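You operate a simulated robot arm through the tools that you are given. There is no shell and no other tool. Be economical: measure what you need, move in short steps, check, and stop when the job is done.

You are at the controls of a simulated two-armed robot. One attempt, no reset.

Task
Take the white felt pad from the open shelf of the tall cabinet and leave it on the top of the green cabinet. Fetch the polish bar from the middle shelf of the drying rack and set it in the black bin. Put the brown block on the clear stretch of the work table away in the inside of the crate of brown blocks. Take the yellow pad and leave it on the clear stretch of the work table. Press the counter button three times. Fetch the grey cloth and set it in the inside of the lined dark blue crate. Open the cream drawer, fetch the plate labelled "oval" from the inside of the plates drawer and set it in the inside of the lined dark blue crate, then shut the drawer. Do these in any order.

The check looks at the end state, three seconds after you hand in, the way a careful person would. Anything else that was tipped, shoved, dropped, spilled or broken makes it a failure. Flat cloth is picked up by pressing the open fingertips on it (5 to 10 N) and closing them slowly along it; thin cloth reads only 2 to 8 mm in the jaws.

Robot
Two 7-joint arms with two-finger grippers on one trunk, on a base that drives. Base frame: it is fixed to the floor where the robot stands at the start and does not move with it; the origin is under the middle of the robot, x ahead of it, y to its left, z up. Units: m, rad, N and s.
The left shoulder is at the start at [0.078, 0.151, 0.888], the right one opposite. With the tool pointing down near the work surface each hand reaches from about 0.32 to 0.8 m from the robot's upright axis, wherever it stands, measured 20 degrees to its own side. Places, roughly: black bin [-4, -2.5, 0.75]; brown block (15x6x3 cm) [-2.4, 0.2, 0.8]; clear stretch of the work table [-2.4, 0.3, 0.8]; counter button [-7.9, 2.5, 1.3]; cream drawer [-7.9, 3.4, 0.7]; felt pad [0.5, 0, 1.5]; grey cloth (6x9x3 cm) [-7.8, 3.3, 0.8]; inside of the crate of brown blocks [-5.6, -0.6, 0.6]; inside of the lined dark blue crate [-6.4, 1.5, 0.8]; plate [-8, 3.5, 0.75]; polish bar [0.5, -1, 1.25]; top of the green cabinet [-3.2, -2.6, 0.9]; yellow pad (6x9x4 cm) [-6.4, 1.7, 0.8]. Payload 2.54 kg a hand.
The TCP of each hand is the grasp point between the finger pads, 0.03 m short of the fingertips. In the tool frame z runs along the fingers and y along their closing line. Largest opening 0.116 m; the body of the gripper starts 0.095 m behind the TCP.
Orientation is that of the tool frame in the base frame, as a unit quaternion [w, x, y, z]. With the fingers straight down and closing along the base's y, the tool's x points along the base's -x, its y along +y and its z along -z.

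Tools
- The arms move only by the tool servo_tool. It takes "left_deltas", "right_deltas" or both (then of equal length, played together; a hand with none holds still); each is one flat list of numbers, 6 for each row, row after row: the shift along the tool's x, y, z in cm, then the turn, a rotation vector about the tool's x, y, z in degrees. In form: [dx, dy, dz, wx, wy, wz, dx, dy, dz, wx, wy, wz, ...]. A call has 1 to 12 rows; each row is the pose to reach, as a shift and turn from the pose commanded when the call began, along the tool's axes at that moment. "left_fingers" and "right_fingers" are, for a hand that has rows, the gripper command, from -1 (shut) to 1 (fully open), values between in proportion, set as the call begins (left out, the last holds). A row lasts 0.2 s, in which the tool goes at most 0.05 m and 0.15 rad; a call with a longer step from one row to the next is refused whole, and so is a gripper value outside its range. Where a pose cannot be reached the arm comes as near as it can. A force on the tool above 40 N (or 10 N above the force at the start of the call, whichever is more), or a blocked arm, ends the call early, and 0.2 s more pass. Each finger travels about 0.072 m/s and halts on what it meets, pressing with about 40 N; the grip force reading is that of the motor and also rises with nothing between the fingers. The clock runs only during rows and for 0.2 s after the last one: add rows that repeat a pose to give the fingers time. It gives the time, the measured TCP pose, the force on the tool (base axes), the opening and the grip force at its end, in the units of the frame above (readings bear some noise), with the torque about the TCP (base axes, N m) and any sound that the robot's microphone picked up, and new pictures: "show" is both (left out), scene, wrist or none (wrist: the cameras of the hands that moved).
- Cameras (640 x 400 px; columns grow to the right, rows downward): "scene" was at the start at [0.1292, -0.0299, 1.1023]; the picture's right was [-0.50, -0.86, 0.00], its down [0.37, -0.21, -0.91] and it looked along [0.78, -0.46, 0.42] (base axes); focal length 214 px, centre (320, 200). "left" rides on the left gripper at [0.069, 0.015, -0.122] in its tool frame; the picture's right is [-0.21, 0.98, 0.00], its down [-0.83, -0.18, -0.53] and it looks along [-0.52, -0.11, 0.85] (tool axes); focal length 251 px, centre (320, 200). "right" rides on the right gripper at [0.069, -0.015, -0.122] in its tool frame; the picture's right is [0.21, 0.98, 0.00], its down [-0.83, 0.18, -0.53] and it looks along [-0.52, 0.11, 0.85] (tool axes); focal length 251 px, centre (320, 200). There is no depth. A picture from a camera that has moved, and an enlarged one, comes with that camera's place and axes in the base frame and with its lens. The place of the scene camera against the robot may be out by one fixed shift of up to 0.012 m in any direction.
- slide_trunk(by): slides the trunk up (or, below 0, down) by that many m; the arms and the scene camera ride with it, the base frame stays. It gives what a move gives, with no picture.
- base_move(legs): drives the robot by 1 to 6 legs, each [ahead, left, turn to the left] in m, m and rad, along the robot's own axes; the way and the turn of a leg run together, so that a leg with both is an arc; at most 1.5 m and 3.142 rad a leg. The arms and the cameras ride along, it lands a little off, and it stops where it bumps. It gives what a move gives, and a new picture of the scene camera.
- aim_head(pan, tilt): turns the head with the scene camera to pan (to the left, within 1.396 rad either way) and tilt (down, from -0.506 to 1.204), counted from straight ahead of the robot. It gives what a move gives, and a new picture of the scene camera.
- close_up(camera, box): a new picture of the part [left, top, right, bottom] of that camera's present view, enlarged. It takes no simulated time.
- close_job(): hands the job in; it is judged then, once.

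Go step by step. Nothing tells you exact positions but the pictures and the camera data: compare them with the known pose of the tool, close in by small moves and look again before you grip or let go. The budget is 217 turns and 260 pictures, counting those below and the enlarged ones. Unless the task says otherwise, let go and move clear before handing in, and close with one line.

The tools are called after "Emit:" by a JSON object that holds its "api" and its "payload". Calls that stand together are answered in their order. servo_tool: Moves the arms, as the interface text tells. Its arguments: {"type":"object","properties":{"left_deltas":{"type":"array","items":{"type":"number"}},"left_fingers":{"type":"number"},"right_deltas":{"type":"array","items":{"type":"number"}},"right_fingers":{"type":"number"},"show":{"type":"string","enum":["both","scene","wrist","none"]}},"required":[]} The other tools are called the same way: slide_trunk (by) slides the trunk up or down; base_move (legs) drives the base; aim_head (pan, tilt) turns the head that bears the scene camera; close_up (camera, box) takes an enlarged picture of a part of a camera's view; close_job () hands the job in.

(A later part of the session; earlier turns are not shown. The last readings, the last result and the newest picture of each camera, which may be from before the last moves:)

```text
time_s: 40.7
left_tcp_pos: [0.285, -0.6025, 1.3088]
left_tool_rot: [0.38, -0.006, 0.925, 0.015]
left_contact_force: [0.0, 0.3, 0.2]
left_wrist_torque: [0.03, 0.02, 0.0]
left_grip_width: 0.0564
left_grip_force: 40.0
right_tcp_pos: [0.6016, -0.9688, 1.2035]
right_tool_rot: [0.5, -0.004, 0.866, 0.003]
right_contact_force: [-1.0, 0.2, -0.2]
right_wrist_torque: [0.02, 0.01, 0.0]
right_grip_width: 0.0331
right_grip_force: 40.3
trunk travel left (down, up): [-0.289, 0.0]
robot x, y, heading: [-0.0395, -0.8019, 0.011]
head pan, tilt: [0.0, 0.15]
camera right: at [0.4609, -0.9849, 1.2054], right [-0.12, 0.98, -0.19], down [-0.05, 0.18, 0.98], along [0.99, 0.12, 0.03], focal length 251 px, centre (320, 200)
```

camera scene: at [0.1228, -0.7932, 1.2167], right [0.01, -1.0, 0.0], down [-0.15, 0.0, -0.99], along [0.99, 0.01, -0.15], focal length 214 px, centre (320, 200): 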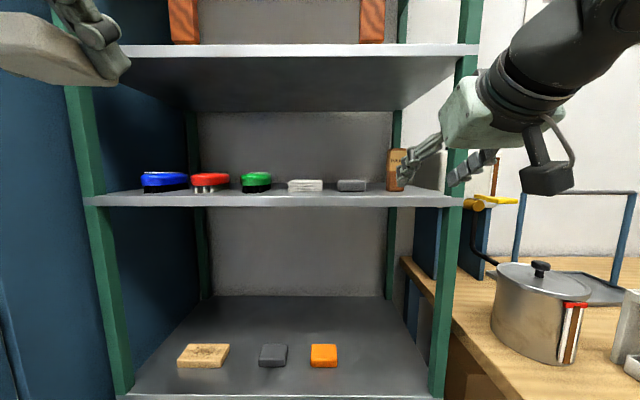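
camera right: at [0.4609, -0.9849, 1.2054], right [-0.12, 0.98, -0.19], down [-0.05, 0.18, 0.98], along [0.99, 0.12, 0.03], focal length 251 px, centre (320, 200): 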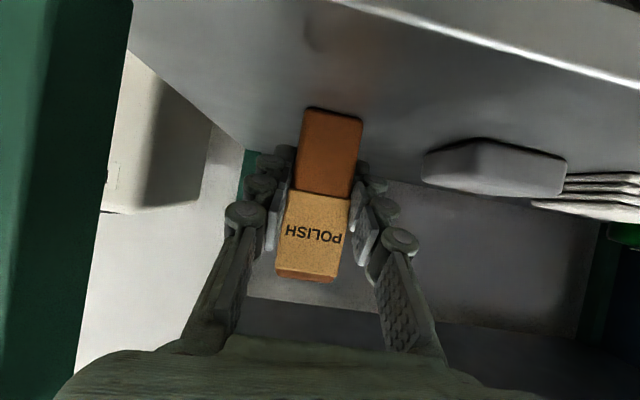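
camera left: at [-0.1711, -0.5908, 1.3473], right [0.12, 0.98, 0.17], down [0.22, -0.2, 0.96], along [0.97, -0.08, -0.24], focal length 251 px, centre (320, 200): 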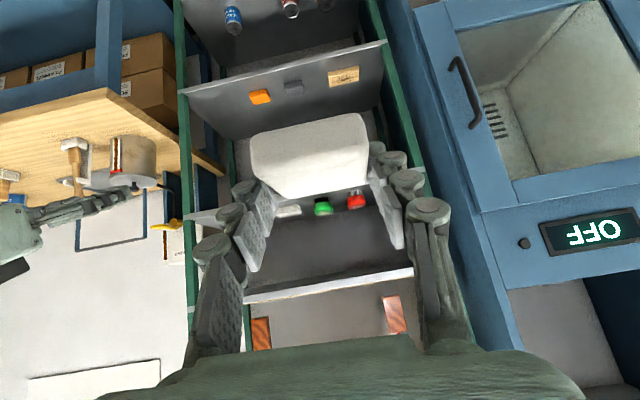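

Bar gripped. Lifting 3 cm and backing straight out.

Emit:
{"api": "servo_tool", "payload": {"right_deltas": [-1.3, 0, -0.75, 0, 0, 0, -2.6, 0, -1.5, 0, 0, 0, -2.6, 0, -1.5, 0, 0, 0], "show": "wrist"}}

Emit:
{"api": "base_move", "payload": {"legs": [[-0.6, 0, 0]]}}

Emit:
{"api": "aim_head", "payload": {"pan": -1.39, "tilt": 0.15}}

```text
time_s: 41.5
left_tcp_pos: [0.2872, -0.6026, 1.3092]
left_tool_rot: [0.38, -0.006, 0.925, 0.015]
left_contact_force: [0.5, -0.8, -0.7]
left_wrist_torque: [-0.04, -0.02, -0.03]
left_grip_width: 0.0562
left_grip_force: 39.7
right_tcp_pos: [0.6002, -0.9683, 1.2338]
right_tool_rot: [0.5, -0.003, 0.866, 0.002]
right_contact_force: [0.4, -0.3, -1.3]
right_wrist_torque: [0.03, -0.03, 0.02]
right_grip_width: 0.0331
right_grip_force: 40.5
trunk travel left (down, up): [-0.289, 0.0]
robot x, y, heading: [-0.0385, -0.7979, 0.007]
head pan, tilt: [0.0, 0.15]
camera right: at [0.4601, -0.9853, 1.2344], right [-0.12, 0.98, -0.19], down [-0.05, 0.18, 0.98], along [0.99, 0.12, 0.03], focal length 251 px, centre (320, 200)
```

right: 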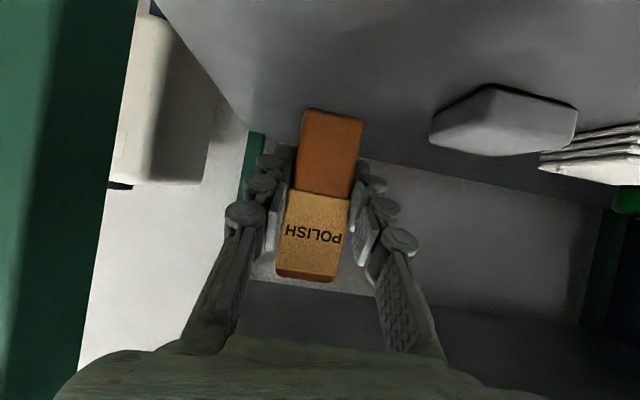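

```text
time_s: 45.0
left_tcp_pos: [-0.3334, -0.6074, 1.3086]
left_tool_rot: [0.38, -0.012, 0.925, 0.017]
left_contact_force: [-0.1, 0.4, -0.2]
left_wrist_torque: [0.0, -0.02, 0.0]
left_grip_width: 0.0562
left_grip_force: 39.9
right_tcp_pos: [-0.0131, -0.9699, 1.234]
right_tool_rot: [0.5, -0.011, 0.866, 0.006]
right_contact_force: [-0.8, 0.3, -1.0]
right_wrist_torque: [0.01, 0.02, -0.02]
right_grip_width: 0.0328
right_grip_force: 40.3
trunk travel left (down, up): [-0.289, 0.0]
robot x, y, heading: [-0.6604, -0.8126, 0.022]
head pan, tilt: [0.0, 0.15]
camera scene: at [-0.4942, -0.8006, 1.2168], right [0.02, -1.0, 0.0], down [-0.15, 0.0, -0.99], along [0.99, 0.02, -0.15], focal length 214 px, centre (320, 200)
```

scene: 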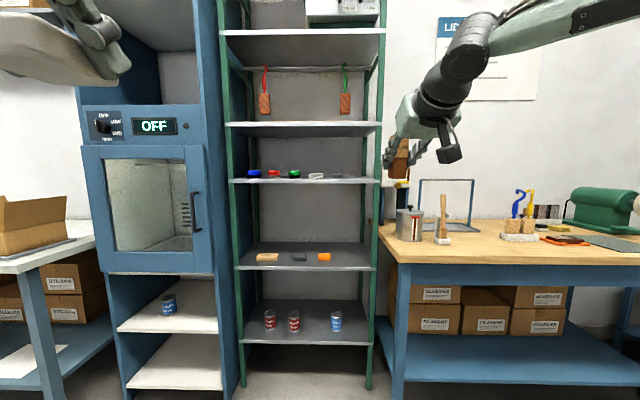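

```text
time_s: 46.5
left_tcp_pos: [-0.3331, -0.6062, 1.3087]
left_tool_rot: [0.38, -0.012, 0.925, 0.017]
left_contact_force: [0.2, 0.6, 0.3]
left_wrist_torque: [0.0, -0.01, -0.03]
left_grip_width: 0.0559
left_grip_force: 39.8
right_tcp_pos: [-0.0129, -0.9689, 1.233]
right_tool_rot: [0.5, -0.01, 0.866, 0.006]
right_contact_force: [-0.6, 0.0, -2.0]
right_wrist_torque: [-0.03, -0.03, -0.02]
right_grip_width: 0.0328
right_grip_force: 39.8
trunk travel left (down, up): [-0.289, 0.0]
robot x, y, heading: [-0.6539, -0.8107, 0.023]
head pan, tilt: [-1.389, 0.15]
camera scene: at [-0.5676, -0.8935, 1.2167], right [-0.98, -0.2, 0.0], down [-0.03, 0.15, -0.99], along [0.2, -0.97, -0.15], focal length 214 px, centre (320, 200)
```

scene: 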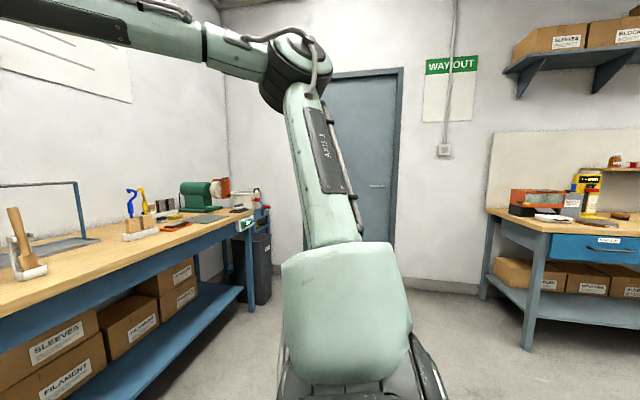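

Both items are held. I'll pull the right hand in and turn the robot around to survey the room.

Emit:
{"api": "servo_tool", "payload": {"right_deltas": [1.5, 0, -2.6, 0, 0, 0, 3, 0, -5.2, 0, 0, 0, 4.5, 0, -7.8, 0, 0, 0, 6, 0, -10.4, 0, 0, 0, 7.5, 0, -13, 0, 0, 0, 9, 0, -15.6, 0, 0, 0, 10.5, 0, -18.2, 0, 0, 0], "show": "none"}}

Emit:
{"api": "base_move", "payload": {"legs": [[0, 0, -1.57], [0, 0, -1.57]]}}

Emit:
{"api": "aim_head", "payload": {"pan": 0, "tilt": 0.15}}

Emit:
{"api": "aim_head", "payload": {"pan": 0.9, "tilt": 0.15}}

```text
time_s: 48.1
left_tcp_pos: [-0.3331, -0.6072, 1.3098]
left_tool_rot: [0.38, -0.011, 0.925, 0.017]
left_contact_force: [-0.9, 0.2, -0.3]
left_wrist_torque: [0.02, -0.01, -0.02]
left_grip_width: 0.0561
left_grip_force: 40.0
right_tcp_pos: [-0.2258, -0.9728, 1.2306]
right_tool_rot: [0.5, -0.009, 0.866, 0.005]
right_contact_force: [0.1, 0.4, -1.7]
right_wrist_torque: [0.03, 0.0, 0.0]
right_grip_width: 0.0332
right_grip_force: 39.9
trunk travel left (down, up): [-0.289, 0.0]
robot x, y, heading: [-0.6537, -0.809, 0.025]
head pan, tilt: [-1.389, 0.15]
```

```text
time_s: 56.3
left_tcp_pos: [-0.9719, -1.0213, 1.3103]
left_tool_rot: [0.023, 0.924, 0.024, -0.38]
left_contact_force: [0.2, -1.0, -0.2]
left_wrist_torque: [0.03, -0.03, 0.02]
left_grip_width: 0.0564
left_grip_force: 40.1
right_tcp_pos: [-1.0897, -0.6601, 1.2303]
right_tool_rot: [0.012, 0.866, 0.021, -0.499]
right_contact_force: [0.0, -0.3, -1.0]
right_wrist_torque: [0.0, -0.02, -0.02]
right_grip_width: 0.0329
right_grip_force: 40.1
trunk travel left (down, up): [-0.289, 0.0]
robot x, y, heading: [-0.6558, -0.8084, -3.097]
head pan, tilt: [-1.389, 0.15]
camera scene: at [-0.7439, -0.7172, 1.2167], right [0.97, 0.23, 0.0], down [0.03, -0.15, -0.99], along [-0.23, 0.96, -0.15], focal length 214 px, centre (320, 200)
```

scene: 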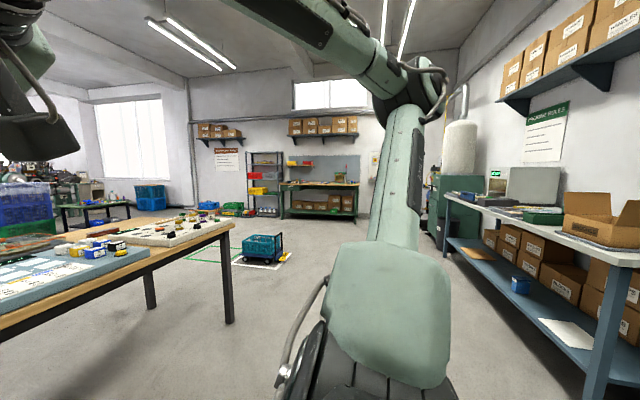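

```text
time_s: 57.8
left_tcp_pos: [-0.9707, -1.0221, 1.3098]
left_tool_rot: [0.022, 0.925, 0.024, -0.379]
left_contact_force: [0.0, -0.3, -0.3]
left_wrist_torque: [-0.02, 0.03, 0.03]
left_grip_width: 0.0562
left_grip_force: 40.3
right_tcp_pos: [-1.0885, -0.6591, 1.2312]
right_tool_rot: [0.011, 0.866, 0.021, -0.5]
right_contact_force: [0.7, -0.3, -1.0]
right_wrist_torque: [0.01, 0.0, -0.01]
right_grip_width: 0.0329
right_grip_force: 40.2
trunk travel left (down, up): [-0.289, 0.0]
robot x, y, heading: [-0.6569, -0.8122, -3.094]
head pan, tilt: [0.0, 0.15]
camera scene: at [-0.8153, -0.8119, 1.2167], right [-0.05, 1.0, 0.0], down [0.15, 0.01, -0.99], along [-0.99, -0.05, -0.15], focal length 214 px, centre (320, 200)
```

scene: 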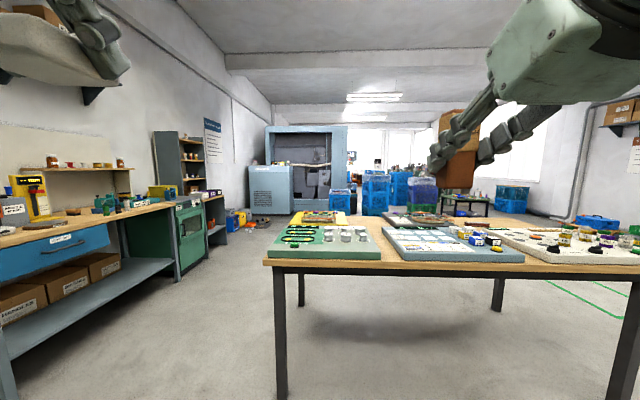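

```text
time_s: 59.0
left_tcp_pos: [-0.9718, -1.0213, 1.3099]
left_tool_rot: [0.023, 0.924, 0.024, -0.38]
left_contact_force: [0.4, 0.5, 0.0]
left_wrist_torque: [-0.01, 0.0, -0.02]
left_grip_width: 0.0561
left_grip_force: 39.9
right_tcp_pos: [-1.0883, -0.6572, 1.2307]
right_tool_rot: [0.011, 0.866, 0.02, -0.499]
right_contact_force: [0.2, -0.2, -1.2]
right_wrist_torque: [-0.01, -0.01, 0.0]
right_grip_width: 0.0328
right_grip_force: 39.8
trunk travel left (down, up): [-0.289, 0.0]
robot x, y, heading: [-0.6543, -0.8113, -3.093]
head pan, tilt: [0.901, 0.15]
camera scene: at [-0.7768, -0.8828, 1.2167], right [-0.81, 0.58, 0.0], down [0.09, 0.12, -0.99], along [-0.58, -0.8, -0.15], focal length 214 px, centre (320, 200)
```

scene: 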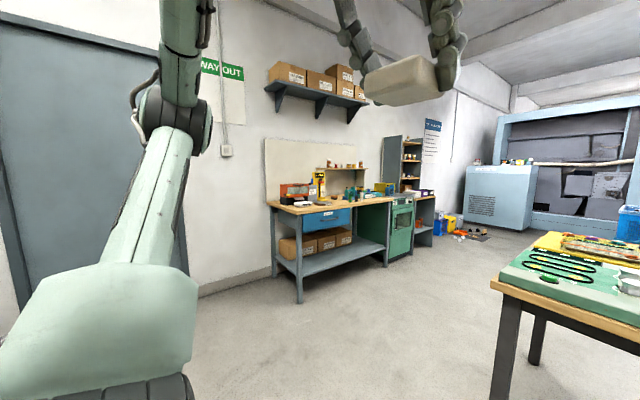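

The green cabinet is along the −y wall bench at about (−3.2, −2.6), past the corner of the work table. I'll face −y, then strafe along the corridor.

Emit:
{"api": "base_move", "payload": {"legs": [[0, 0, 1.522], [0.75, 0, 0], [0, -1.3, 0], [0, -1.2, 0]]}}

Emit:
{"api": "aim_head", "payload": {"pan": 0, "tilt": 0.35}}

```text
time_s: 91.0
left_tcp_pos: [-2.8982, -2.1046, 1.3097]
left_tool_rot: [0.293, 0.614, 0.691, -0.243]
left_contact_force: [-0.9, 0.0, -0.1]
left_wrist_torque: [0.0, -0.01, 0.01]
left_grip_width: 0.0561
left_grip_force: 40.1
right_tcp_pos: [-3.2507, -2.2466, 1.2312]
right_tool_rot: [0.374, 0.576, 0.647, -0.332]
right_contact_force: [0.4, 0.2, -1.7]
right_wrist_torque: [0.0, -0.02, 0.01]
right_grip_width: 0.0329
right_grip_force: 40.3
trunk travel left (down, up): [-0.289, 0.0]
robot x, y, heading: [-3.1297, -1.797, -1.457]
head pan, tilt: [0.901, 0.15]
camera scene: at [-3.0423, -1.9136, 1.2167], right [-0.53, -0.85, 0.0], down [-0.13, 0.08, -0.99], along [0.84, -0.52, -0.15], focal length 214 px, centre (320, 200)
```

scene: 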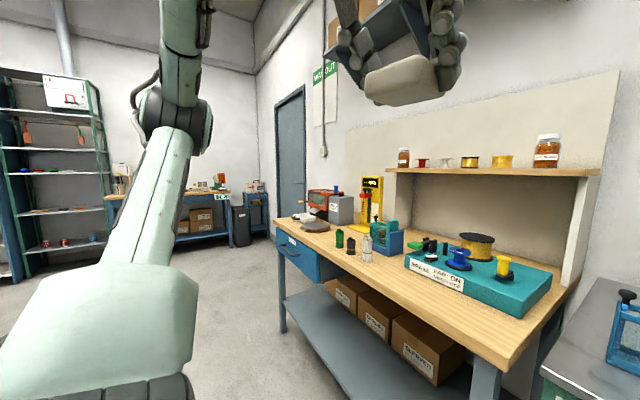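

```text
time_s: 92.2
left_tcp_pos: [-2.897, -2.1038, 1.3101]
left_tool_rot: [0.293, 0.614, 0.691, -0.243]
left_contact_force: [0.1, -0.3, -0.2]
left_wrist_torque: [0.01, 0.01, 0.02]
left_grip_width: 0.0563
left_grip_force: 40.3
right_tcp_pos: [-3.2505, -2.2454, 1.2299]
right_tool_rot: [0.374, 0.576, 0.646, -0.333]
right_contact_force: [-0.2, 0.6, -1.0]
right_wrist_torque: [0.03, -0.02, -0.04]
right_grip_width: 0.0328
right_grip_force: 39.9
trunk travel left (down, up): [-0.289, 0.0]
robot x, y, heading: [-3.13, -1.8015, -1.458]
head pan, tilt: [0.0, 0.351]
camera scene: at [-3.1102, -1.9572, 1.198], right [-0.99, -0.12, 0.0], down [-0.04, 0.34, -0.94], along [0.11, -0.93, -0.34], focal length 214 px, centre (320, 200)
```

scene: 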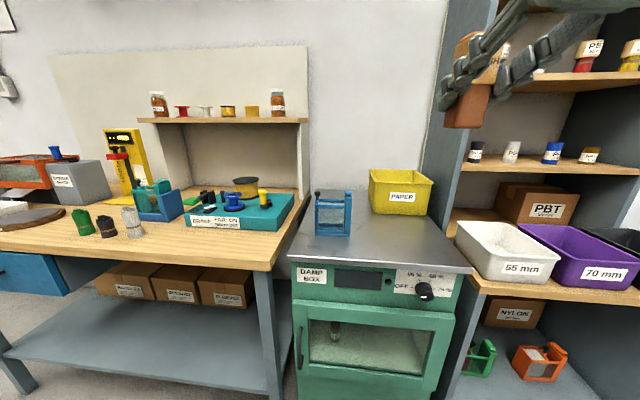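

I see the green "DAMP BOX" cabinet with clear grey top at about (−3.25, −2.46), a blue clamp and yellow bin behind. The black bin is farther right. Strafe right so the left hand faces the cabinet top.

Emit:
{"api": "base_move", "payload": {"legs": [[0, -0.3, -0.113]]}}

Emit:
{"api": "aim_head", "payload": {"pan": 0, "tilt": 0.6}}

```text
time_s: 95.7
left_tcp_pos: [-3.2338, -2.1465, 1.3094]
left_tool_rot: [0.279, 0.653, 0.655, -0.259]
left_contact_force: [0.5, 0.1, -0.1]
left_wrist_torque: [0.0, -0.06, -0.01]
left_grip_width: 0.0565
left_grip_force: 39.8
right_tcp_pos: [-3.601, -2.246, 1.2302]
right_tool_rot: [0.353, 0.612, 0.613, -0.353]
right_contact_force: [-0.2, -0.1, -1.1]
right_wrist_torque: [0.01, 0.0, -0.03]
right_grip_width: 0.0328
right_grip_force: 40.1
trunk travel left (down, up): [-0.289, 0.0]
robot x, y, heading: [-3.4291, -1.8262, -1.566]
head pan, tilt: [0.0, 0.351]
camera scene: at [-3.4283, -1.9756, 1.198], right [-1.0, 0.0, 0.0], down [0.0, 0.34, -0.94], along [0.0, -0.94, -0.34], focal length 214 px, centre (320, 200)
```

scene: 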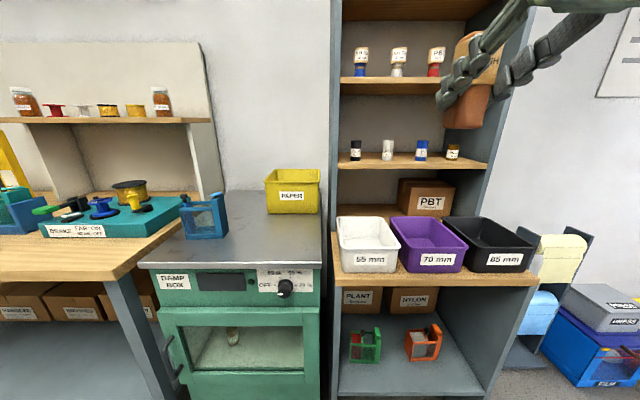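

```text
time_s: 96.5
left_tcp_pos: [-3.2324, -2.1463, 1.3091]
left_tool_rot: [0.279, 0.653, 0.655, -0.26]
left_contact_force: [0.7, -0.1, -0.6]
left_wrist_torque: [0.02, 0.01, 0.02]
left_grip_width: 0.056
left_grip_force: 39.7
right_tcp_pos: [-3.6002, -2.2462, 1.2316]
right_tool_rot: [0.353, 0.613, 0.612, -0.354]
right_contact_force: [0.1, -0.3, -1.1]
right_wrist_torque: [0.08, -0.01, 0.04]
right_grip_width: 0.0329
right_grip_force: 39.9
trunk travel left (down, up): [-0.289, 0.0]
robot x, y, heading: [-3.4321, -1.8234, -1.575]
head pan, tilt: [0.0, 0.6]
camera scene: at [-3.4281, -1.9708, 1.1753], right [-1.0, 0.0, 0.0], down [0.0, 0.56, -0.83], along [0.0, -0.83, -0.56], focal length 214 px, centre (320, 200)
```

scene: 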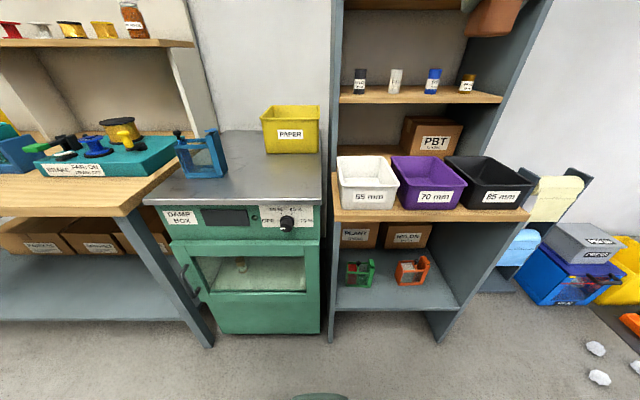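

Cabinet top target: (−3.27, −2.47). Moving the left hand diagonally down to just above it.

Emit:
{"api": "servo_tool", "payload": {"left_deltas": [0.1, -0.4, 4, 0, 0, 0, 0.2, -0.8, 8, 0, 0, 0, 0.4, -1.2, 12, 0, 0, 0, 0.5, -1.6, 16, 0, 0, 0, 0.6, -2, 20, 0, 0, 0, 0.7, -2.4, 24, 0, 0, 0, 0.8, -2.8, 28, 0, 0, 0, 1, -3.2, 32, 0, 0, 0, 1.1, -3.5, 36, 0, 0, 0, 1.2, -3.8, 40, 0, 0, 0, 1.3, -3.8, 44, 0, 0, 0, 1.4, -3.8, 47.4, 0, 0, 0], "show": "both"}}

```text
time_s: 99.1
left_tcp_pos: [-3.2633, -2.4692, 0.9607]
left_tool_rot: [0.279, 0.653, 0.654, -0.26]
left_contact_force: [-0.2, -0.2, 0.0]
left_wrist_torque: [0.01, 0.03, 0.02]
left_grip_width: 0.0563
left_grip_force: 39.3
right_tcp_pos: [-3.5998, -2.2473, 1.2297]
right_tool_rot: [0.353, 0.613, 0.613, -0.353]
right_contact_force: [-0.1, -0.4, -1.4]
right_wrist_torque: [0.0, -0.01, 0.01]
right_grip_width: 0.0329
right_grip_force: 39.9
trunk travel left (down, up): [-0.289, 0.0]
robot x, y, heading: [-3.4263, -1.8156, -1.569]
head pan, tilt: [0.0, 0.6]
camera scene: at [-3.4281, -1.9712, 1.1752], right [-1.0, 0.0, 0.0], down [0.0, 0.57, -0.82], along [0.0, -0.82, -0.57], focal length 214 px, centre (320, 200)
camera left: at [-3.2511, -2.3344, 0.9999], right [0.97, -0.14, 0.17], down [-0.2, -0.21, 0.96], along [-0.1, -0.97, -0.24], focal length 251 px, centre (320, 200)
```

scene: 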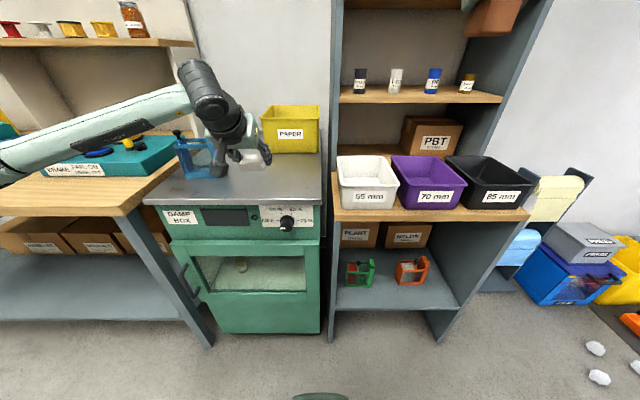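
left: 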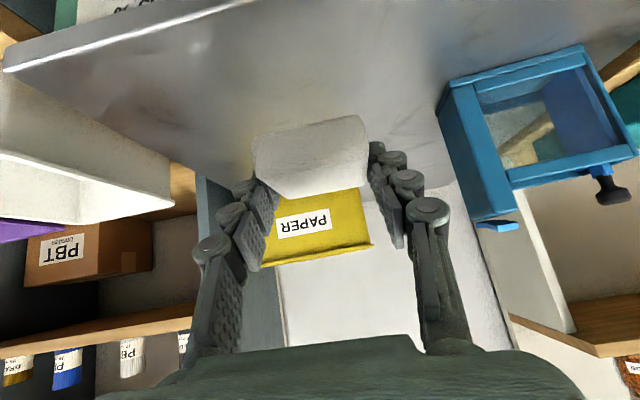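

Emit:
{"api": "servo_tool", "payload": {"left_deltas": [0.5, 0, 0.5, 0, 0, 0, 1.0, 0, 1.0, 0, 0, 0, 1.4, 0, 1.4, 0, 0, 0, 1.7, 0, 1.7, 0, 0, 0], "show": "wrist"}}

```text
time_s: 100.1
left_tcp_pos: [-3.2588, -2.4712, 0.9382]
left_tool_rot: [0.278, 0.652, 0.656, -0.259]
left_contact_force: [1.0, -0.2, 0.4]
left_wrist_torque: [0.01, 0.03, 0.01]
left_grip_width: 0.0561
left_grip_force: 39.9
right_tcp_pos: [-3.601, -2.2458, 1.2306]
right_tool_rot: [0.354, 0.613, 0.612, -0.354]
right_contact_force: [0.1, -0.2, -1.8]
right_wrist_torque: [0.02, -0.04, 0.04]
right_grip_width: 0.0328
right_grip_force: 40.1
trunk travel left (down, up): [-0.289, 0.0]
robot x, y, heading: [-3.4297, -1.819, -1.571]
head pan, tilt: [0.0, 0.6]
camera left: at [-3.2475, -2.3351, 0.9773], right [0.97, -0.14, 0.17], down [-0.2, -0.21, 0.96], along [-0.1, -0.97, -0.24], focal length 251 px, centre (320, 200)
```

left: 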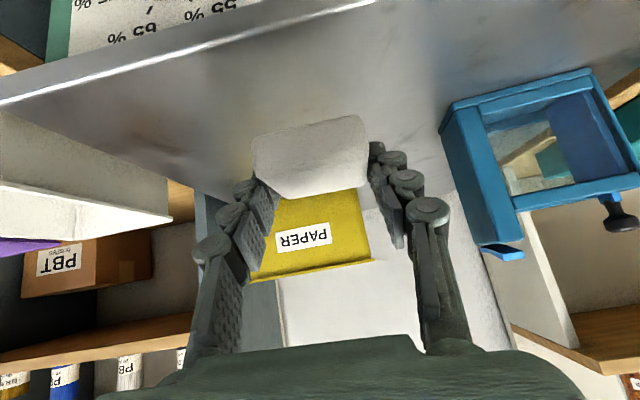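

Emit:
{"api": "servo_tool", "payload": {"left_deltas": [0.2, 0, 0.2, 0, 0, 0, 0.4, 0, 0.4, 0, 0, 0, 0.6, 0, 0.6, 0, 0, 0, 0.8, 0, 0.8, 0, 0, 0, 1.0, 0, 1.0, 0, 0, 0], "show": "wrist"}}

```text
time_s: 101.3
left_tcp_pos: [-3.2571, -2.4707, 0.9252]
left_tool_rot: [0.278, 0.653, 0.655, -0.26]
left_contact_force: [0.1, 0.8, -0.6]
left_wrist_torque: [0.01, 0.01, 0.0]
left_grip_width: 0.056
left_grip_force: 39.9
right_tcp_pos: [-3.6002, -2.2449, 1.2301]
right_tool_rot: [0.353, 0.613, 0.612, -0.354]
right_contact_force: [-0.1, -0.4, -0.8]
right_wrist_torque: [0.02, 0.0, 0.0]
right_grip_width: 0.0331
right_grip_force: 40.4
trunk travel left (down, up): [-0.289, 0.0]
robot x, y, heading: [-3.4289, -1.8202, -1.569]
head pan, tilt: [0.0, 0.6]
camera left: at [-3.2462, -2.3341, 0.9635], right [0.97, -0.14, 0.17], down [-0.2, -0.21, 0.96], along [-0.1, -0.97, -0.24], focal length 251 px, centre (320, 200)
```

left: 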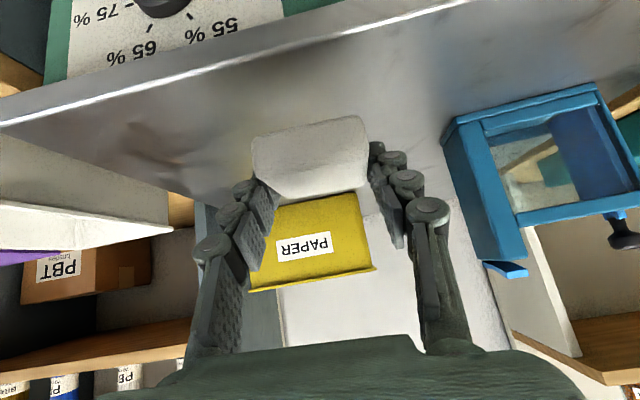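

Emit:
{"api": "servo_tool", "payload": {"left_deltas": [0.3, 0, 0.3, 0, 0, 0, 0.6, 0, 0.6, 0, 0, 0, 0.9, 0, 0.9, 0, 0, 0, 1.2, 0, 1.2, 0, 0, 0], "show": "none"}}

Emit:
{"api": "close_up", "payload": {"camera": "scene", "box": [140, 80, 340, 205]}}

```text
time_s: 102.3
left_tcp_pos: [-3.2572, -2.4688, 0.9069]
left_tool_rot: [0.278, 0.653, 0.655, -0.26]
left_contact_force: [0.4, 0.7, -0.6]
left_wrist_torque: [0.0, -0.01, -0.01]
left_grip_width: 0.0561
left_grip_force: 40.3
right_tcp_pos: [-3.6001, -2.2464, 1.2309]
right_tool_rot: [0.354, 0.612, 0.613, -0.353]
right_contact_force: [-0.2, 0.2, -1.6]
right_wrist_torque: [0.01, 0.02, 0.02]
right_grip_width: 0.0328
right_grip_force: 39.8
trunk travel left (down, up): [-0.289, 0.0]
robot x, y, heading: [-3.4275, -1.8201, -1.578]
head pan, tilt: [0.0, 0.6]
```

```text
3.20 times, centred on (240, 142) of scene
camera zoom: at [-3.4281, -1.9709, 1.1753], right [-1.0, 0.0, 0.0], down [0.0, 0.57, -0.82], along [0.0, -0.82, -0.57], focal length 686 px, centre (576, 384)
```

zoom: 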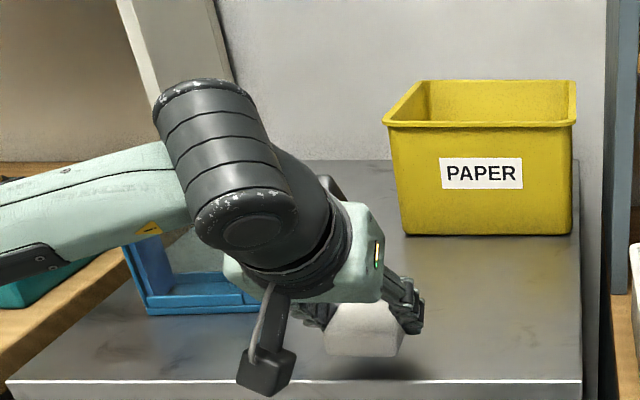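

Still a gap beneath the pad, and the front edge is nearer to the pad than thought (≈ −2.42). I'll go 6 cm deeper, then continue down.

Emit:
{"api": "servo_tool", "payload": {"left_deltas": [-1.4, -0.5, 1.4, 0, 0, 0, -2.8, -1, 2.8, 0, 0, 0, -4.2, -1, 4.2, 0, 0, 0, -3.9, -1, 4.5, 0, 0, 0, -3.6, -1, 4.8, 0, 0, 0, -3.4, -1, 5.0, 0, 0, 0], "show": "none"}}

Emit:
{"api": "close_up", "payload": {"camera": "scene", "box": [140, 80, 340, 205]}}

```text
time_s: 103.7
left_tcp_pos: [-3.2662, -2.5292, 0.8933]
left_tool_rot: [0.279, 0.653, 0.655, -0.259]
left_contact_force: [0.0, 0.0, -0.5]
left_wrist_torque: [0.0, 0.05, 0.01]
left_grip_width: 0.0564
left_grip_force: 39.9
right_tcp_pos: [-3.6003, -2.2459, 1.2303]
right_tool_rot: [0.353, 0.612, 0.612, -0.354]
right_contact_force: [0.6, 0.0, -1.3]
right_wrist_torque: [0.05, -0.02, 0.05]
right_grip_width: 0.0332
right_grip_force: 39.7
trunk travel left (down, up): [-0.289, 0.0]
robot x, y, heading: [-3.4286, -1.817, -1.565]
head pan, tilt: [0.0, 0.6]
```

```text
3.20 times, centred on (240, 142) of scene
camera zoom: at [-3.4281, -1.9709, 1.1753], right [-1.0, 0.0, 0.0], down [0.0, 0.57, -0.82], along [0.0, -0.82, -0.57], focal length 686 px, centre (576, 384)
```

zoom: 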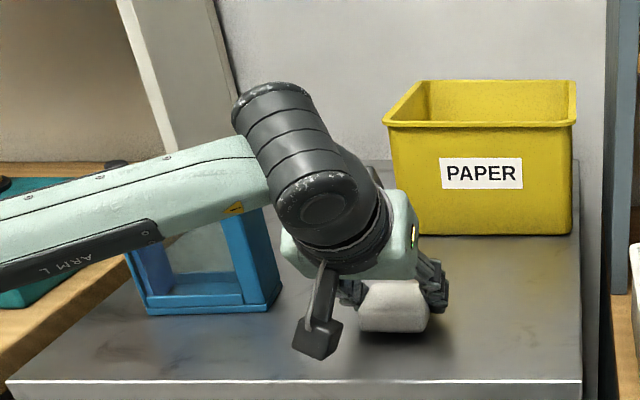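

Emit:
{"api": "servo_tool", "payload": {"left_deltas": [0.2, 0, 0.2, 0, 0, 0, 0.4, 0, 0.4, 0, 0, 0, 0.6, 0, 0.6, 0, 0, 0, 0.6, 0, 0.6, 0, 0, 0], "show": "none"}}

Emit:
{"api": "close_up", "payload": {"camera": "scene", "box": [140, 80, 340, 205]}}

```text
time_s: 104.7
left_tcp_pos: [-3.2664, -2.5293, 0.8894]
left_tool_rot: [0.28, 0.652, 0.655, -0.261]
left_contact_force: [1.0, -1.6, 9.3]
left_wrist_torque: [-0.14, 0.2, 0.04]
left_grip_width: 0.056
left_grip_force: 39.7
right_tcp_pos: [-3.6006, -2.2456, 1.231]
right_tool_rot: [0.354, 0.612, 0.612, -0.353]
right_contact_force: [-1.1, -0.4, -1.0]
right_wrist_torque: [0.07, 0.01, 0.02]
right_grip_width: 0.033
right_grip_force: 39.9
trunk travel left (down, up): [-0.289, 0.0]
robot x, y, heading: [-3.4282, -1.819, -1.566]
head pan, tilt: [0.0, 0.6]
```

```text
3.20 times, centred on (240, 142) of scene
camera zoom: at [-3.4282, -1.9701, 1.1755], right [-1.0, 0.0, 0.0], down [0.0, 0.56, -0.83], along [0.0, -0.83, -0.56], focal length 686 px, centre (576, 384)
```

zoom: 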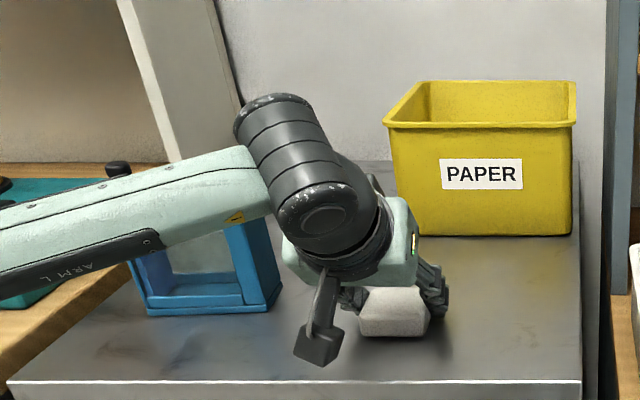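

Contact (9 N): the pad is on the top. Opening and retreating.

Emit:
{"api": "servo_tool", "payload": {"left_deltas": [0, 0, 0, 0, 0, 0, 0, 0, 0, 0, 0, 0, 0, 0, -1, 0, 0, 0, 0, 0, -3, 0, 0, 0, 0, 0, -6, 0, 0, 0, 0, 0, -10, 0, 0, 0, 0, 0, -14, 0, 0, 0, 0, 0, -19, 0, 0, 0, 0, 0, -24, 0, 0, 0, 0, 0, -29, 0, 0, 0, 0, 0, -34, 0, 0, 0], "left_fingers": 0.6, "show": "scene"}}

```text
time_s: 107.1
left_tcp_pos: [-3.2736, -2.2921, 1.1286]
left_tool_rot: [0.279, 0.653, 0.655, -0.259]
left_contact_force: [-0.2, -1.0, 0.3]
left_wrist_torque: [-0.05, -0.01, 0.03]
left_grip_width: 0.0927
left_grip_force: 0.0
right_tcp_pos: [-3.5999, -2.2449, 1.2299]
right_tool_rot: [0.353, 0.613, 0.612, -0.354]
right_contact_force: [0.1, 0.4, -1.2]
right_wrist_torque: [0.0, 0.01, -0.02]
right_grip_width: 0.0328
right_grip_force: 39.5
trunk travel left (down, up): [-0.289, 0.0]
robot x, y, heading: [-3.4271, -1.822, -1.57]
head pan, tilt: [0.0, 0.6]
camera scene: at [-3.4284, -1.9703, 1.1753], right [-1.0, 0.0, 0.0], down [0.0, 0.56, -0.83], along [0.0, -0.83, -0.56], focal length 214 px, centre (320, 200)
```

scene: 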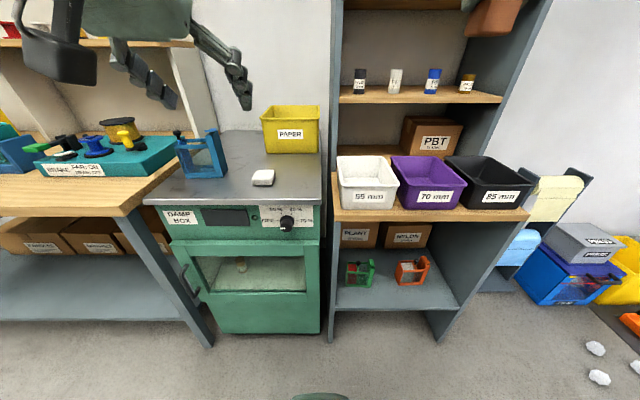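

White pad rests on the green cabinet. Next strafe right so the right hand is in front of the black "85 mm" bin, and look.

Emit:
{"api": "base_move", "payload": {"legs": [[0, -0.37, 0]]}}

Emit:
{"api": "aim_head", "payload": {"pan": -0.25, "tilt": 0.5}}

Emit:
{"api": "servo_tool", "payload": {"right_deltas": [0, 0, 0, 0, 0, 0], "show": "wrist"}}

```text
time_s: 111.2
left_tcp_pos: [-3.6321, -2.2949, 1.1269]
left_tool_rot: [0.28, 0.648, 0.659, -0.258]
left_contact_force: [-0.4, -1.0, -0.3]
left_wrist_torque: [0.03, 0.01, -0.03]
left_grip_width: 0.0929
left_grip_force: 0.1
right_tcp_pos: [-3.9584, -2.2525, 1.2307]
right_tool_rot: [0.356, 0.607, 0.617, -0.351]
right_contact_force: [-0.3, -1.4, -1.7]
right_wrist_torque: [-0.01, -0.01, 0.01]
right_grip_width: 0.0331
right_grip_force: 40.1
trunk travel left (down, up): [-0.289, 0.0]
robot x, y, heading: [-3.7924, -1.8227, -1.556]
head pan, tilt: [0.0, 0.6]
camera scene: at [-3.7922, -1.9735, 1.1753], right [-1.0, -0.01, 0.0], down [-0.01, 0.56, -0.83], along [0.01, -0.82, -0.56], focal length 214 px, centre (320, 200)
```

scene: 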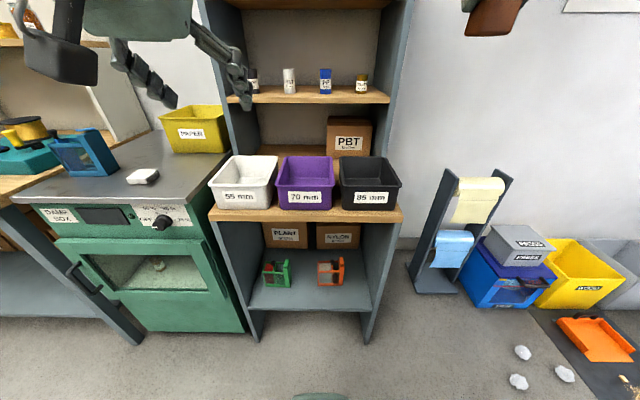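

```text
time_s: 111.9
left_tcp_pos: [-3.6321, -2.2937, 1.1263]
left_tool_rot: [0.281, 0.648, 0.66, -0.257]
left_contact_force: [0.2, 0.0, 0.0]
left_wrist_torque: [0.0, 0.01, 0.0]
left_grip_width: 0.0927
left_grip_force: 0.1
right_tcp_pos: [-3.9598, -2.2509, 1.2297]
right_tool_rot: [0.356, 0.608, 0.617, -0.35]
right_contact_force: [0.3, -0.2, -1.3]
right_wrist_torque: [0.01, 0.02, 0.03]
right_grip_width: 0.0329
right_grip_force: 40.5
trunk travel left (down, up): [-0.289, 0.0]
robot x, y, heading: [-3.7927, -1.8262, -1.552]
head pan, tilt: [-0.25, 0.499]
camera scene: at [-3.8144, -1.9737, 1.1843], right [-0.97, 0.23, 0.0], down [0.11, 0.47, -0.88], along [-0.2, -0.85, -0.48], focal length 214 px, centre (320, 200)
```

scene: 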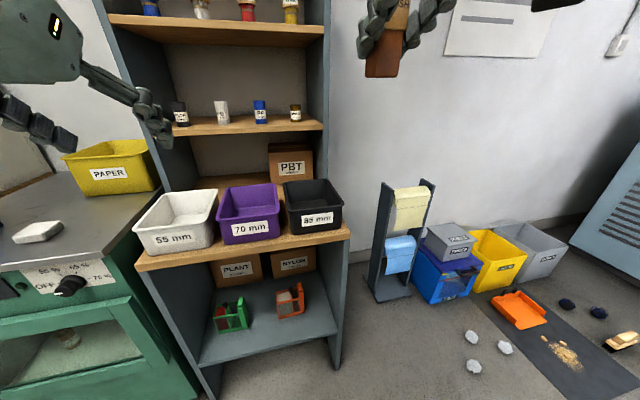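

```text
time_s: 112.3
left_tcp_pos: [-3.6321, -2.2936, 1.1268]
left_tool_rot: [0.28, 0.647, 0.66, -0.258]
left_contact_force: [0.2, -0.7, 0.5]
left_wrist_torque: [0.01, -0.01, 0.01]
left_grip_width: 0.0926
left_grip_force: 0.0
right_tcp_pos: [-3.961, -2.2515, 1.2294]
right_tool_rot: [0.356, 0.607, 0.617, -0.351]
right_contact_force: [-0.7, 0.2, -2.5]
right_wrist_torque: [0.02, -0.01, 0.03]
right_grip_width: 0.033
right_grip_force: 40.6
trunk travel left (down, up): [-0.289, 0.0]
robot x, y, heading: [-3.7965, -1.8215, -1.557]
head pan, tilt: [-0.25, 0.499]
camera right: at [-3.9776, -2.1118, 1.2324], right [0.97, 0.12, -0.19], down [0.18, 0.05, 0.98], along [0.13, -0.99, 0.03], focal length 251 px, centre (320, 200)
```

right: 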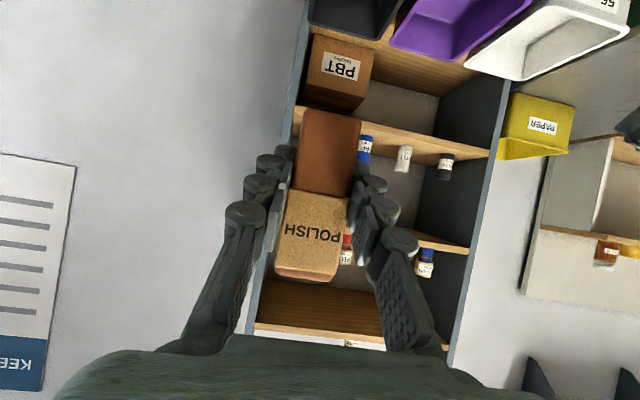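

Black bin opening is centred around (−3.945, −2.585), rim z≈0.86; overhead shelf is well behind (y≈−2.75). Moving the right hand over it, easing pitch to 30°.

Emit:
{"api": "servo_tool", "payload": {"right_deltas": [0.3, 0.1, 3.6, 0, 3, 0, 0.6, 0.2, 7.3, 0, 6, 0, 0.9, 0.3, 10.9, 0, 9, 0, 1.2, 0.4, 14.6, 0, 12, 0, 1.5, 0.5, 18.2, 0, 15, 0, 1.8, 0.6, 21.9, 0, 18, 0, 2.1, 0.7, 25.5, 0, 21, 0, 2.4, 0.8, 29.2, 0, 24, 0, 2.7, 0.9, 32.8, 0, 27, 0, 3, 1, 36.5, 0, 30, 0, 3.4, 1.1, 40.1, 0, 30, 0, 3.4, 1.1, 40.1, 0, 30, 0], "show": "both"}}

```text
time_s: 114.9
left_tcp_pos: [-3.6323, -2.2939, 1.127]
left_tool_rot: [0.281, 0.647, 0.66, -0.258]
left_contact_force: [-0.7, 0.3, -0.6]
left_wrist_torque: [-0.02, -0.04, -0.05]
left_grip_width: 0.0929
left_grip_force: 0.0
right_tcp_pos: [-3.9614, -2.5647, 0.9973]
right_tool_rot: [0.184, 0.678, 0.687, -0.182]
right_contact_force: [0.8, -0.3, -1.5]
right_wrist_torque: [0.05, -0.01, -0.04]
right_grip_width: 0.0329
right_grip_force: 40.0
right hand out of reach, approached as far as the arm can: row 11, 12
trunk travel left (down, up): [-0.289, 0.0]
robot x, y, heading: [-3.7913, -1.8222, -1.557]
head pan, tilt: [-0.25, 0.499]
camera scene: at [-3.8145, -1.9738, 1.1843], right [-0.97, 0.23, 0.0], down [0.11, 0.47, -0.88], along [-0.2, -0.85, -0.48], focal length 214 px, centre (320, 200)
camera right: at [-3.9781, -2.4442, 1.0693], right [0.97, 0.2, -0.11], down [0.19, -0.45, 0.88], along [0.13, -0.87, -0.47], focal length 251 px, centre (320, 200)
```

scene: 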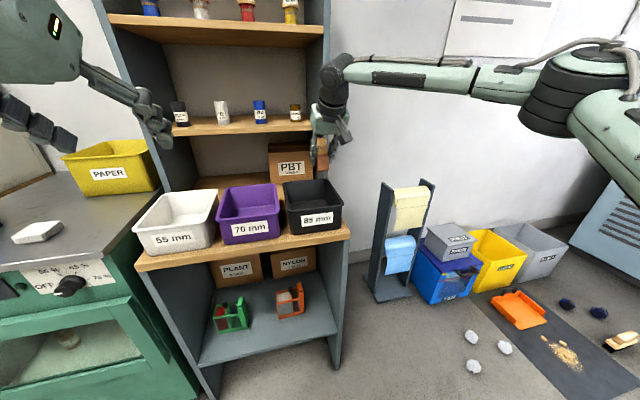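
right: 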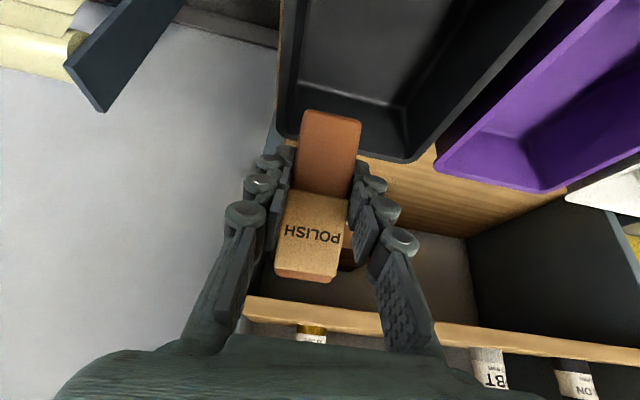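

The bin's centre is ~4 cm left of the hand. I'll nudge the base left/forward 4 cm, then lower.

Emit:
{"api": "base_move", "payload": {"legs": [[0.04, 0.04, 0]]}}

Emit:
{"api": "servo_tool", "payload": {"right_deltas": [1, 0, 1.73, 0, 0, 0, 2, 0, 3.46, 0, 0, 0, 3, 0, 5.2, 0, 0, 0, 4, 0, 6.9, 0, 0, 0], "show": "both"}}

```text
time_s: 116.0
left_tcp_pos: [-3.5927, -2.3324, 1.1275]
left_tool_rot: [0.28, 0.648, 0.66, -0.258]
left_contact_force: [-0.2, 0.2, -0.9]
left_wrist_torque: [0.01, 0.04, -0.03]
left_grip_width: 0.093
left_grip_force: 0.3
right_tcp_pos: [-3.9216, -2.6029, 0.9981]
right_tool_rot: [0.184, 0.678, 0.688, -0.182]
right_contact_force: [0.4, -0.7, -2.4]
right_wrist_torque: [0.05, 0.05, 0.0]
right_grip_width: 0.0332
right_grip_force: 40.0
trunk travel left (down, up): [-0.289, 0.0]
robot x, y, heading: [-3.7534, -1.8614, -1.557]
head pan, tilt: [-0.25, 0.499]
camera scene: at [-3.774, -2.0128, 1.1843], right [-0.97, 0.23, 0.0], down [0.11, 0.47, -0.88], along [-0.21, -0.85, -0.48], focal length 214 px, centre (320, 200)
```

scene: 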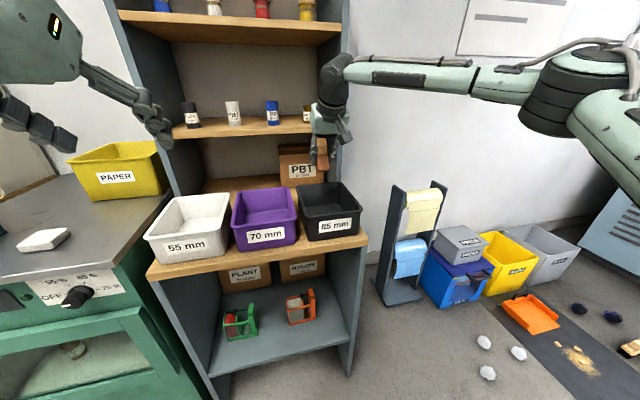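

```text
time_s: 117.0
left_tcp_pos: [-3.5927, -2.331, 1.1261]
left_tool_rot: [0.28, 0.648, 0.66, -0.258]
left_contact_force: [0.0, -0.2, 0.9]
left_wrist_torque: [-0.01, -0.03, -0.03]
left_grip_width: 0.0929
left_grip_force: 0.0
right_tcp_pos: [-3.9214, -2.6029, 0.9209]
right_tool_rot: [0.186, 0.677, 0.688, -0.182]
right_contact_force: [-0.7, -0.8, -1.6]
right_wrist_torque: [0.03, 0.0, 0.0]
right_grip_width: 0.033
right_grip_force: 40.1
trunk travel left (down, up): [-0.289, 0.0]
robot x, y, heading: [-3.7543, -1.8636, -1.554]
head pan, tilt: [-0.25, 0.499]
camera scene: at [-3.7744, -2.0125, 1.1843], right [-0.97, 0.23, 0.0], down [0.11, 0.47, -0.88], along [-0.2, -0.85, -0.48], focal length 214 px, centre (320, 200)
camera right: at [-3.9395, -2.4824, 0.9913], right [0.97, 0.2, -0.11], down [0.19, -0.44, 0.88], along [0.13, -0.87, -0.47], focal length 251 px, centre (320, 200)
```

scene: 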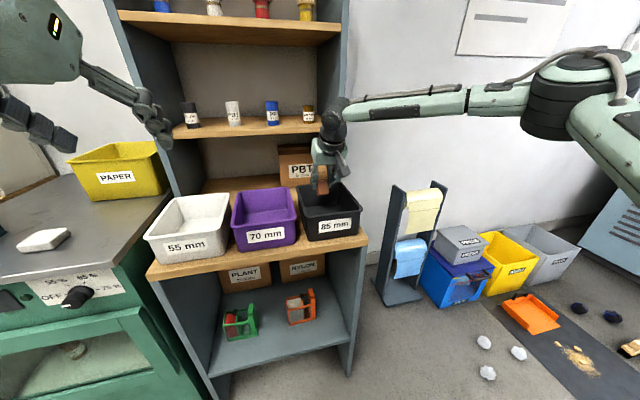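
right: 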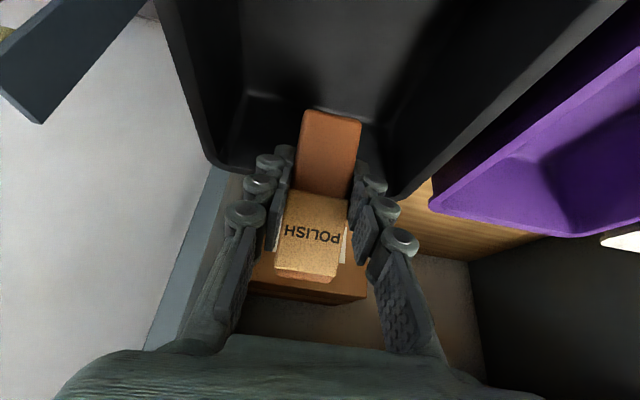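

Emit:
{"api": "servo_tool", "payload": {"right_deltas": [1.7, 0, -1, 0, 0, 0, 2.7, 0, 0.7, 0, 0, 0, 3.7, 0, 2.5, 0, 0, 0, 4.7, 0, 4.2, 0, 0, 0, 5.5, 0, 5.6, 0, 0, 0], "show": "wrist"}}

```text
time_s: 118.2
left_tcp_pos: [-3.5916, -2.3298, 1.1295]
left_tool_rot: [0.281, 0.648, 0.659, -0.259]
left_contact_force: [0.4, -0.1, -0.1]
left_wrist_torque: [-0.01, 0.0, -0.02]
left_grip_width: 0.0926
left_grip_force: 0.0
right_tcp_pos: [-3.9217, -2.583, 0.8536]
right_tool_rot: [0.194, 0.675, 0.688, -0.184]
right_contact_force: [1.9, -3.4, 28.4]
right_wrist_torque: [-0.17, 0.06, 0.0]
right_grip_width: 0.0331
right_grip_force: 40.0
right hand out of reach, approached as far as the arm can: row 5
trunk travel left (down, up): [-0.289, 0.0]
robot x, y, heading: [-3.7539, -1.8615, -1.557]
head pan, tilt: [-0.25, 0.499]
camera right: at [-3.94, -2.4611, 0.9229], right [0.97, 0.2, -0.1], down [0.18, -0.43, 0.89], along [0.13, -0.88, -0.45], focal length 251 px, centre (320, 200)
```

right: 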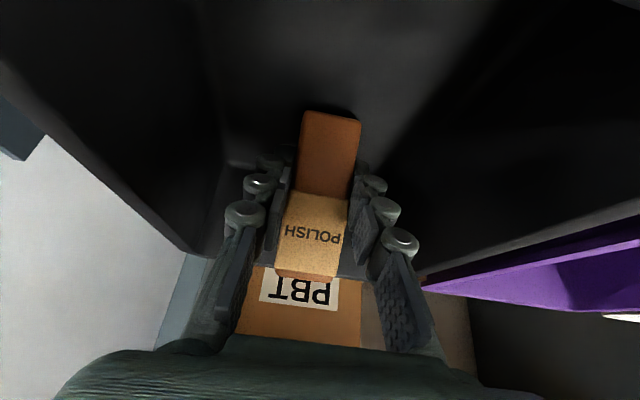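

The bar touched the bin floor. Easing up 1 cm, releasing, then withdrawing upward.

Emit:
{"api": "servo_tool", "payload": {"right_deltas": [-0.5, 0, -0.9, 0, 0, 0, -0.5, 0, -0.9, 0, 0, 0], "show": "none"}}

Emit:
{"api": "servo_tool", "payload": {"right_deltas": [0, 0, 0, 0, 0, 0, 0, 0, 0, 0, 0, 0, 0, 0, 0, 0, 0, 0, -1, 0, -1.7, 0, 0, 0, -2, 0, -3.5, 0, 0, 0, -4, 0, -7, 0, 0, 0, -6, 0, -10.4, 0, 0, 0, -8, 0, -13.9, 0, 0, 0, -10, 0, -17.3, 0, 0, 0], "right_fingers": 0.4, "show": "both"}}

```text
time_s: 118.8
left_tcp_pos: [-3.5929, -2.3319, 1.1291]
left_tool_rot: [0.28, 0.648, 0.659, -0.259]
left_contact_force: [0.5, 0.0, -0.1]
left_wrist_torque: [0.01, -0.02, -0.01]
left_grip_width: 0.0927
left_grip_force: 0.1
right_tcp_pos: [-3.9247, -2.5804, 0.8547]
right_tool_rot: [0.184, 0.678, 0.688, -0.182]
right_contact_force: [3.6, -4.9, 12.4]
right_wrist_torque: [-0.18, -0.26, -0.01]
right_grip_width: 0.0332
right_grip_force: 40.4
trunk travel left (down, up): [-0.289, 0.0]
robot x, y, heading: [-3.7558, -1.8633, -1.561]
head pan, tilt: [-0.25, 0.499]
```

```text
time_s: 120.8
left_tcp_pos: [-3.5917, -2.3324, 1.1265]
left_tool_rot: [0.28, 0.649, 0.659, -0.258]
left_contact_force: [-1.1, 0.5, -0.4]
left_wrist_torque: [-0.01, -0.01, 0.01]
left_grip_width: 0.0927
left_grip_force: 0.1
right_tcp_pos: [-3.9251, -2.5784, 1.0562]
right_tool_rot: [0.184, 0.678, 0.689, -0.182]
right_contact_force: [0.9, 0.4, -0.8]
right_wrist_torque: [0.0, -0.01, 0.01]
right_grip_width: 0.0811
right_grip_force: 0.1
trunk travel left (down, up): [-0.289, 0.0]
robot x, y, heading: [-3.7572, -1.8618, -1.561]
head pan, tilt: [-0.25, 0.499]
camera scene: at [-3.7742, -2.0121, 1.1844], right [-0.97, 0.23, 0.0], down [0.11, 0.47, -0.88], along [-0.21, -0.85, -0.48], focal length 214 px, centre (320, 200)
camera right: at [-3.9421, -2.4582, 1.1276], right [0.97, 0.2, -0.11], down [0.19, -0.45, 0.88], along [0.13, -0.87, -0.47], focal length 251 px, centre (320, 200)
```

scene: 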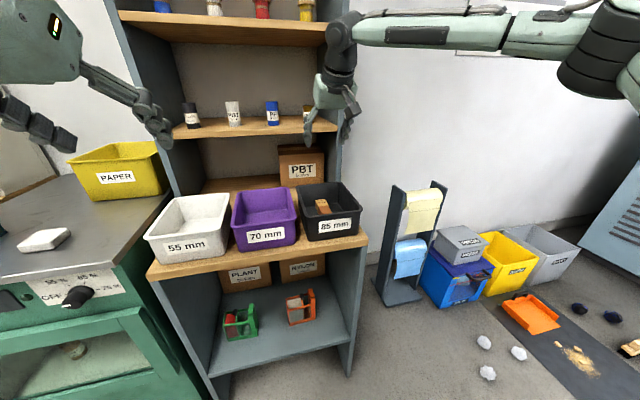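
right: 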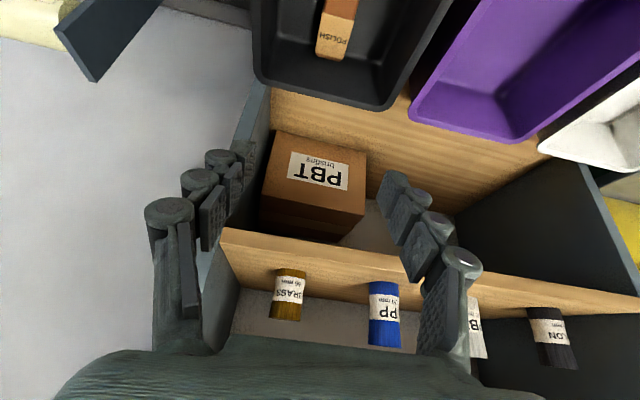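

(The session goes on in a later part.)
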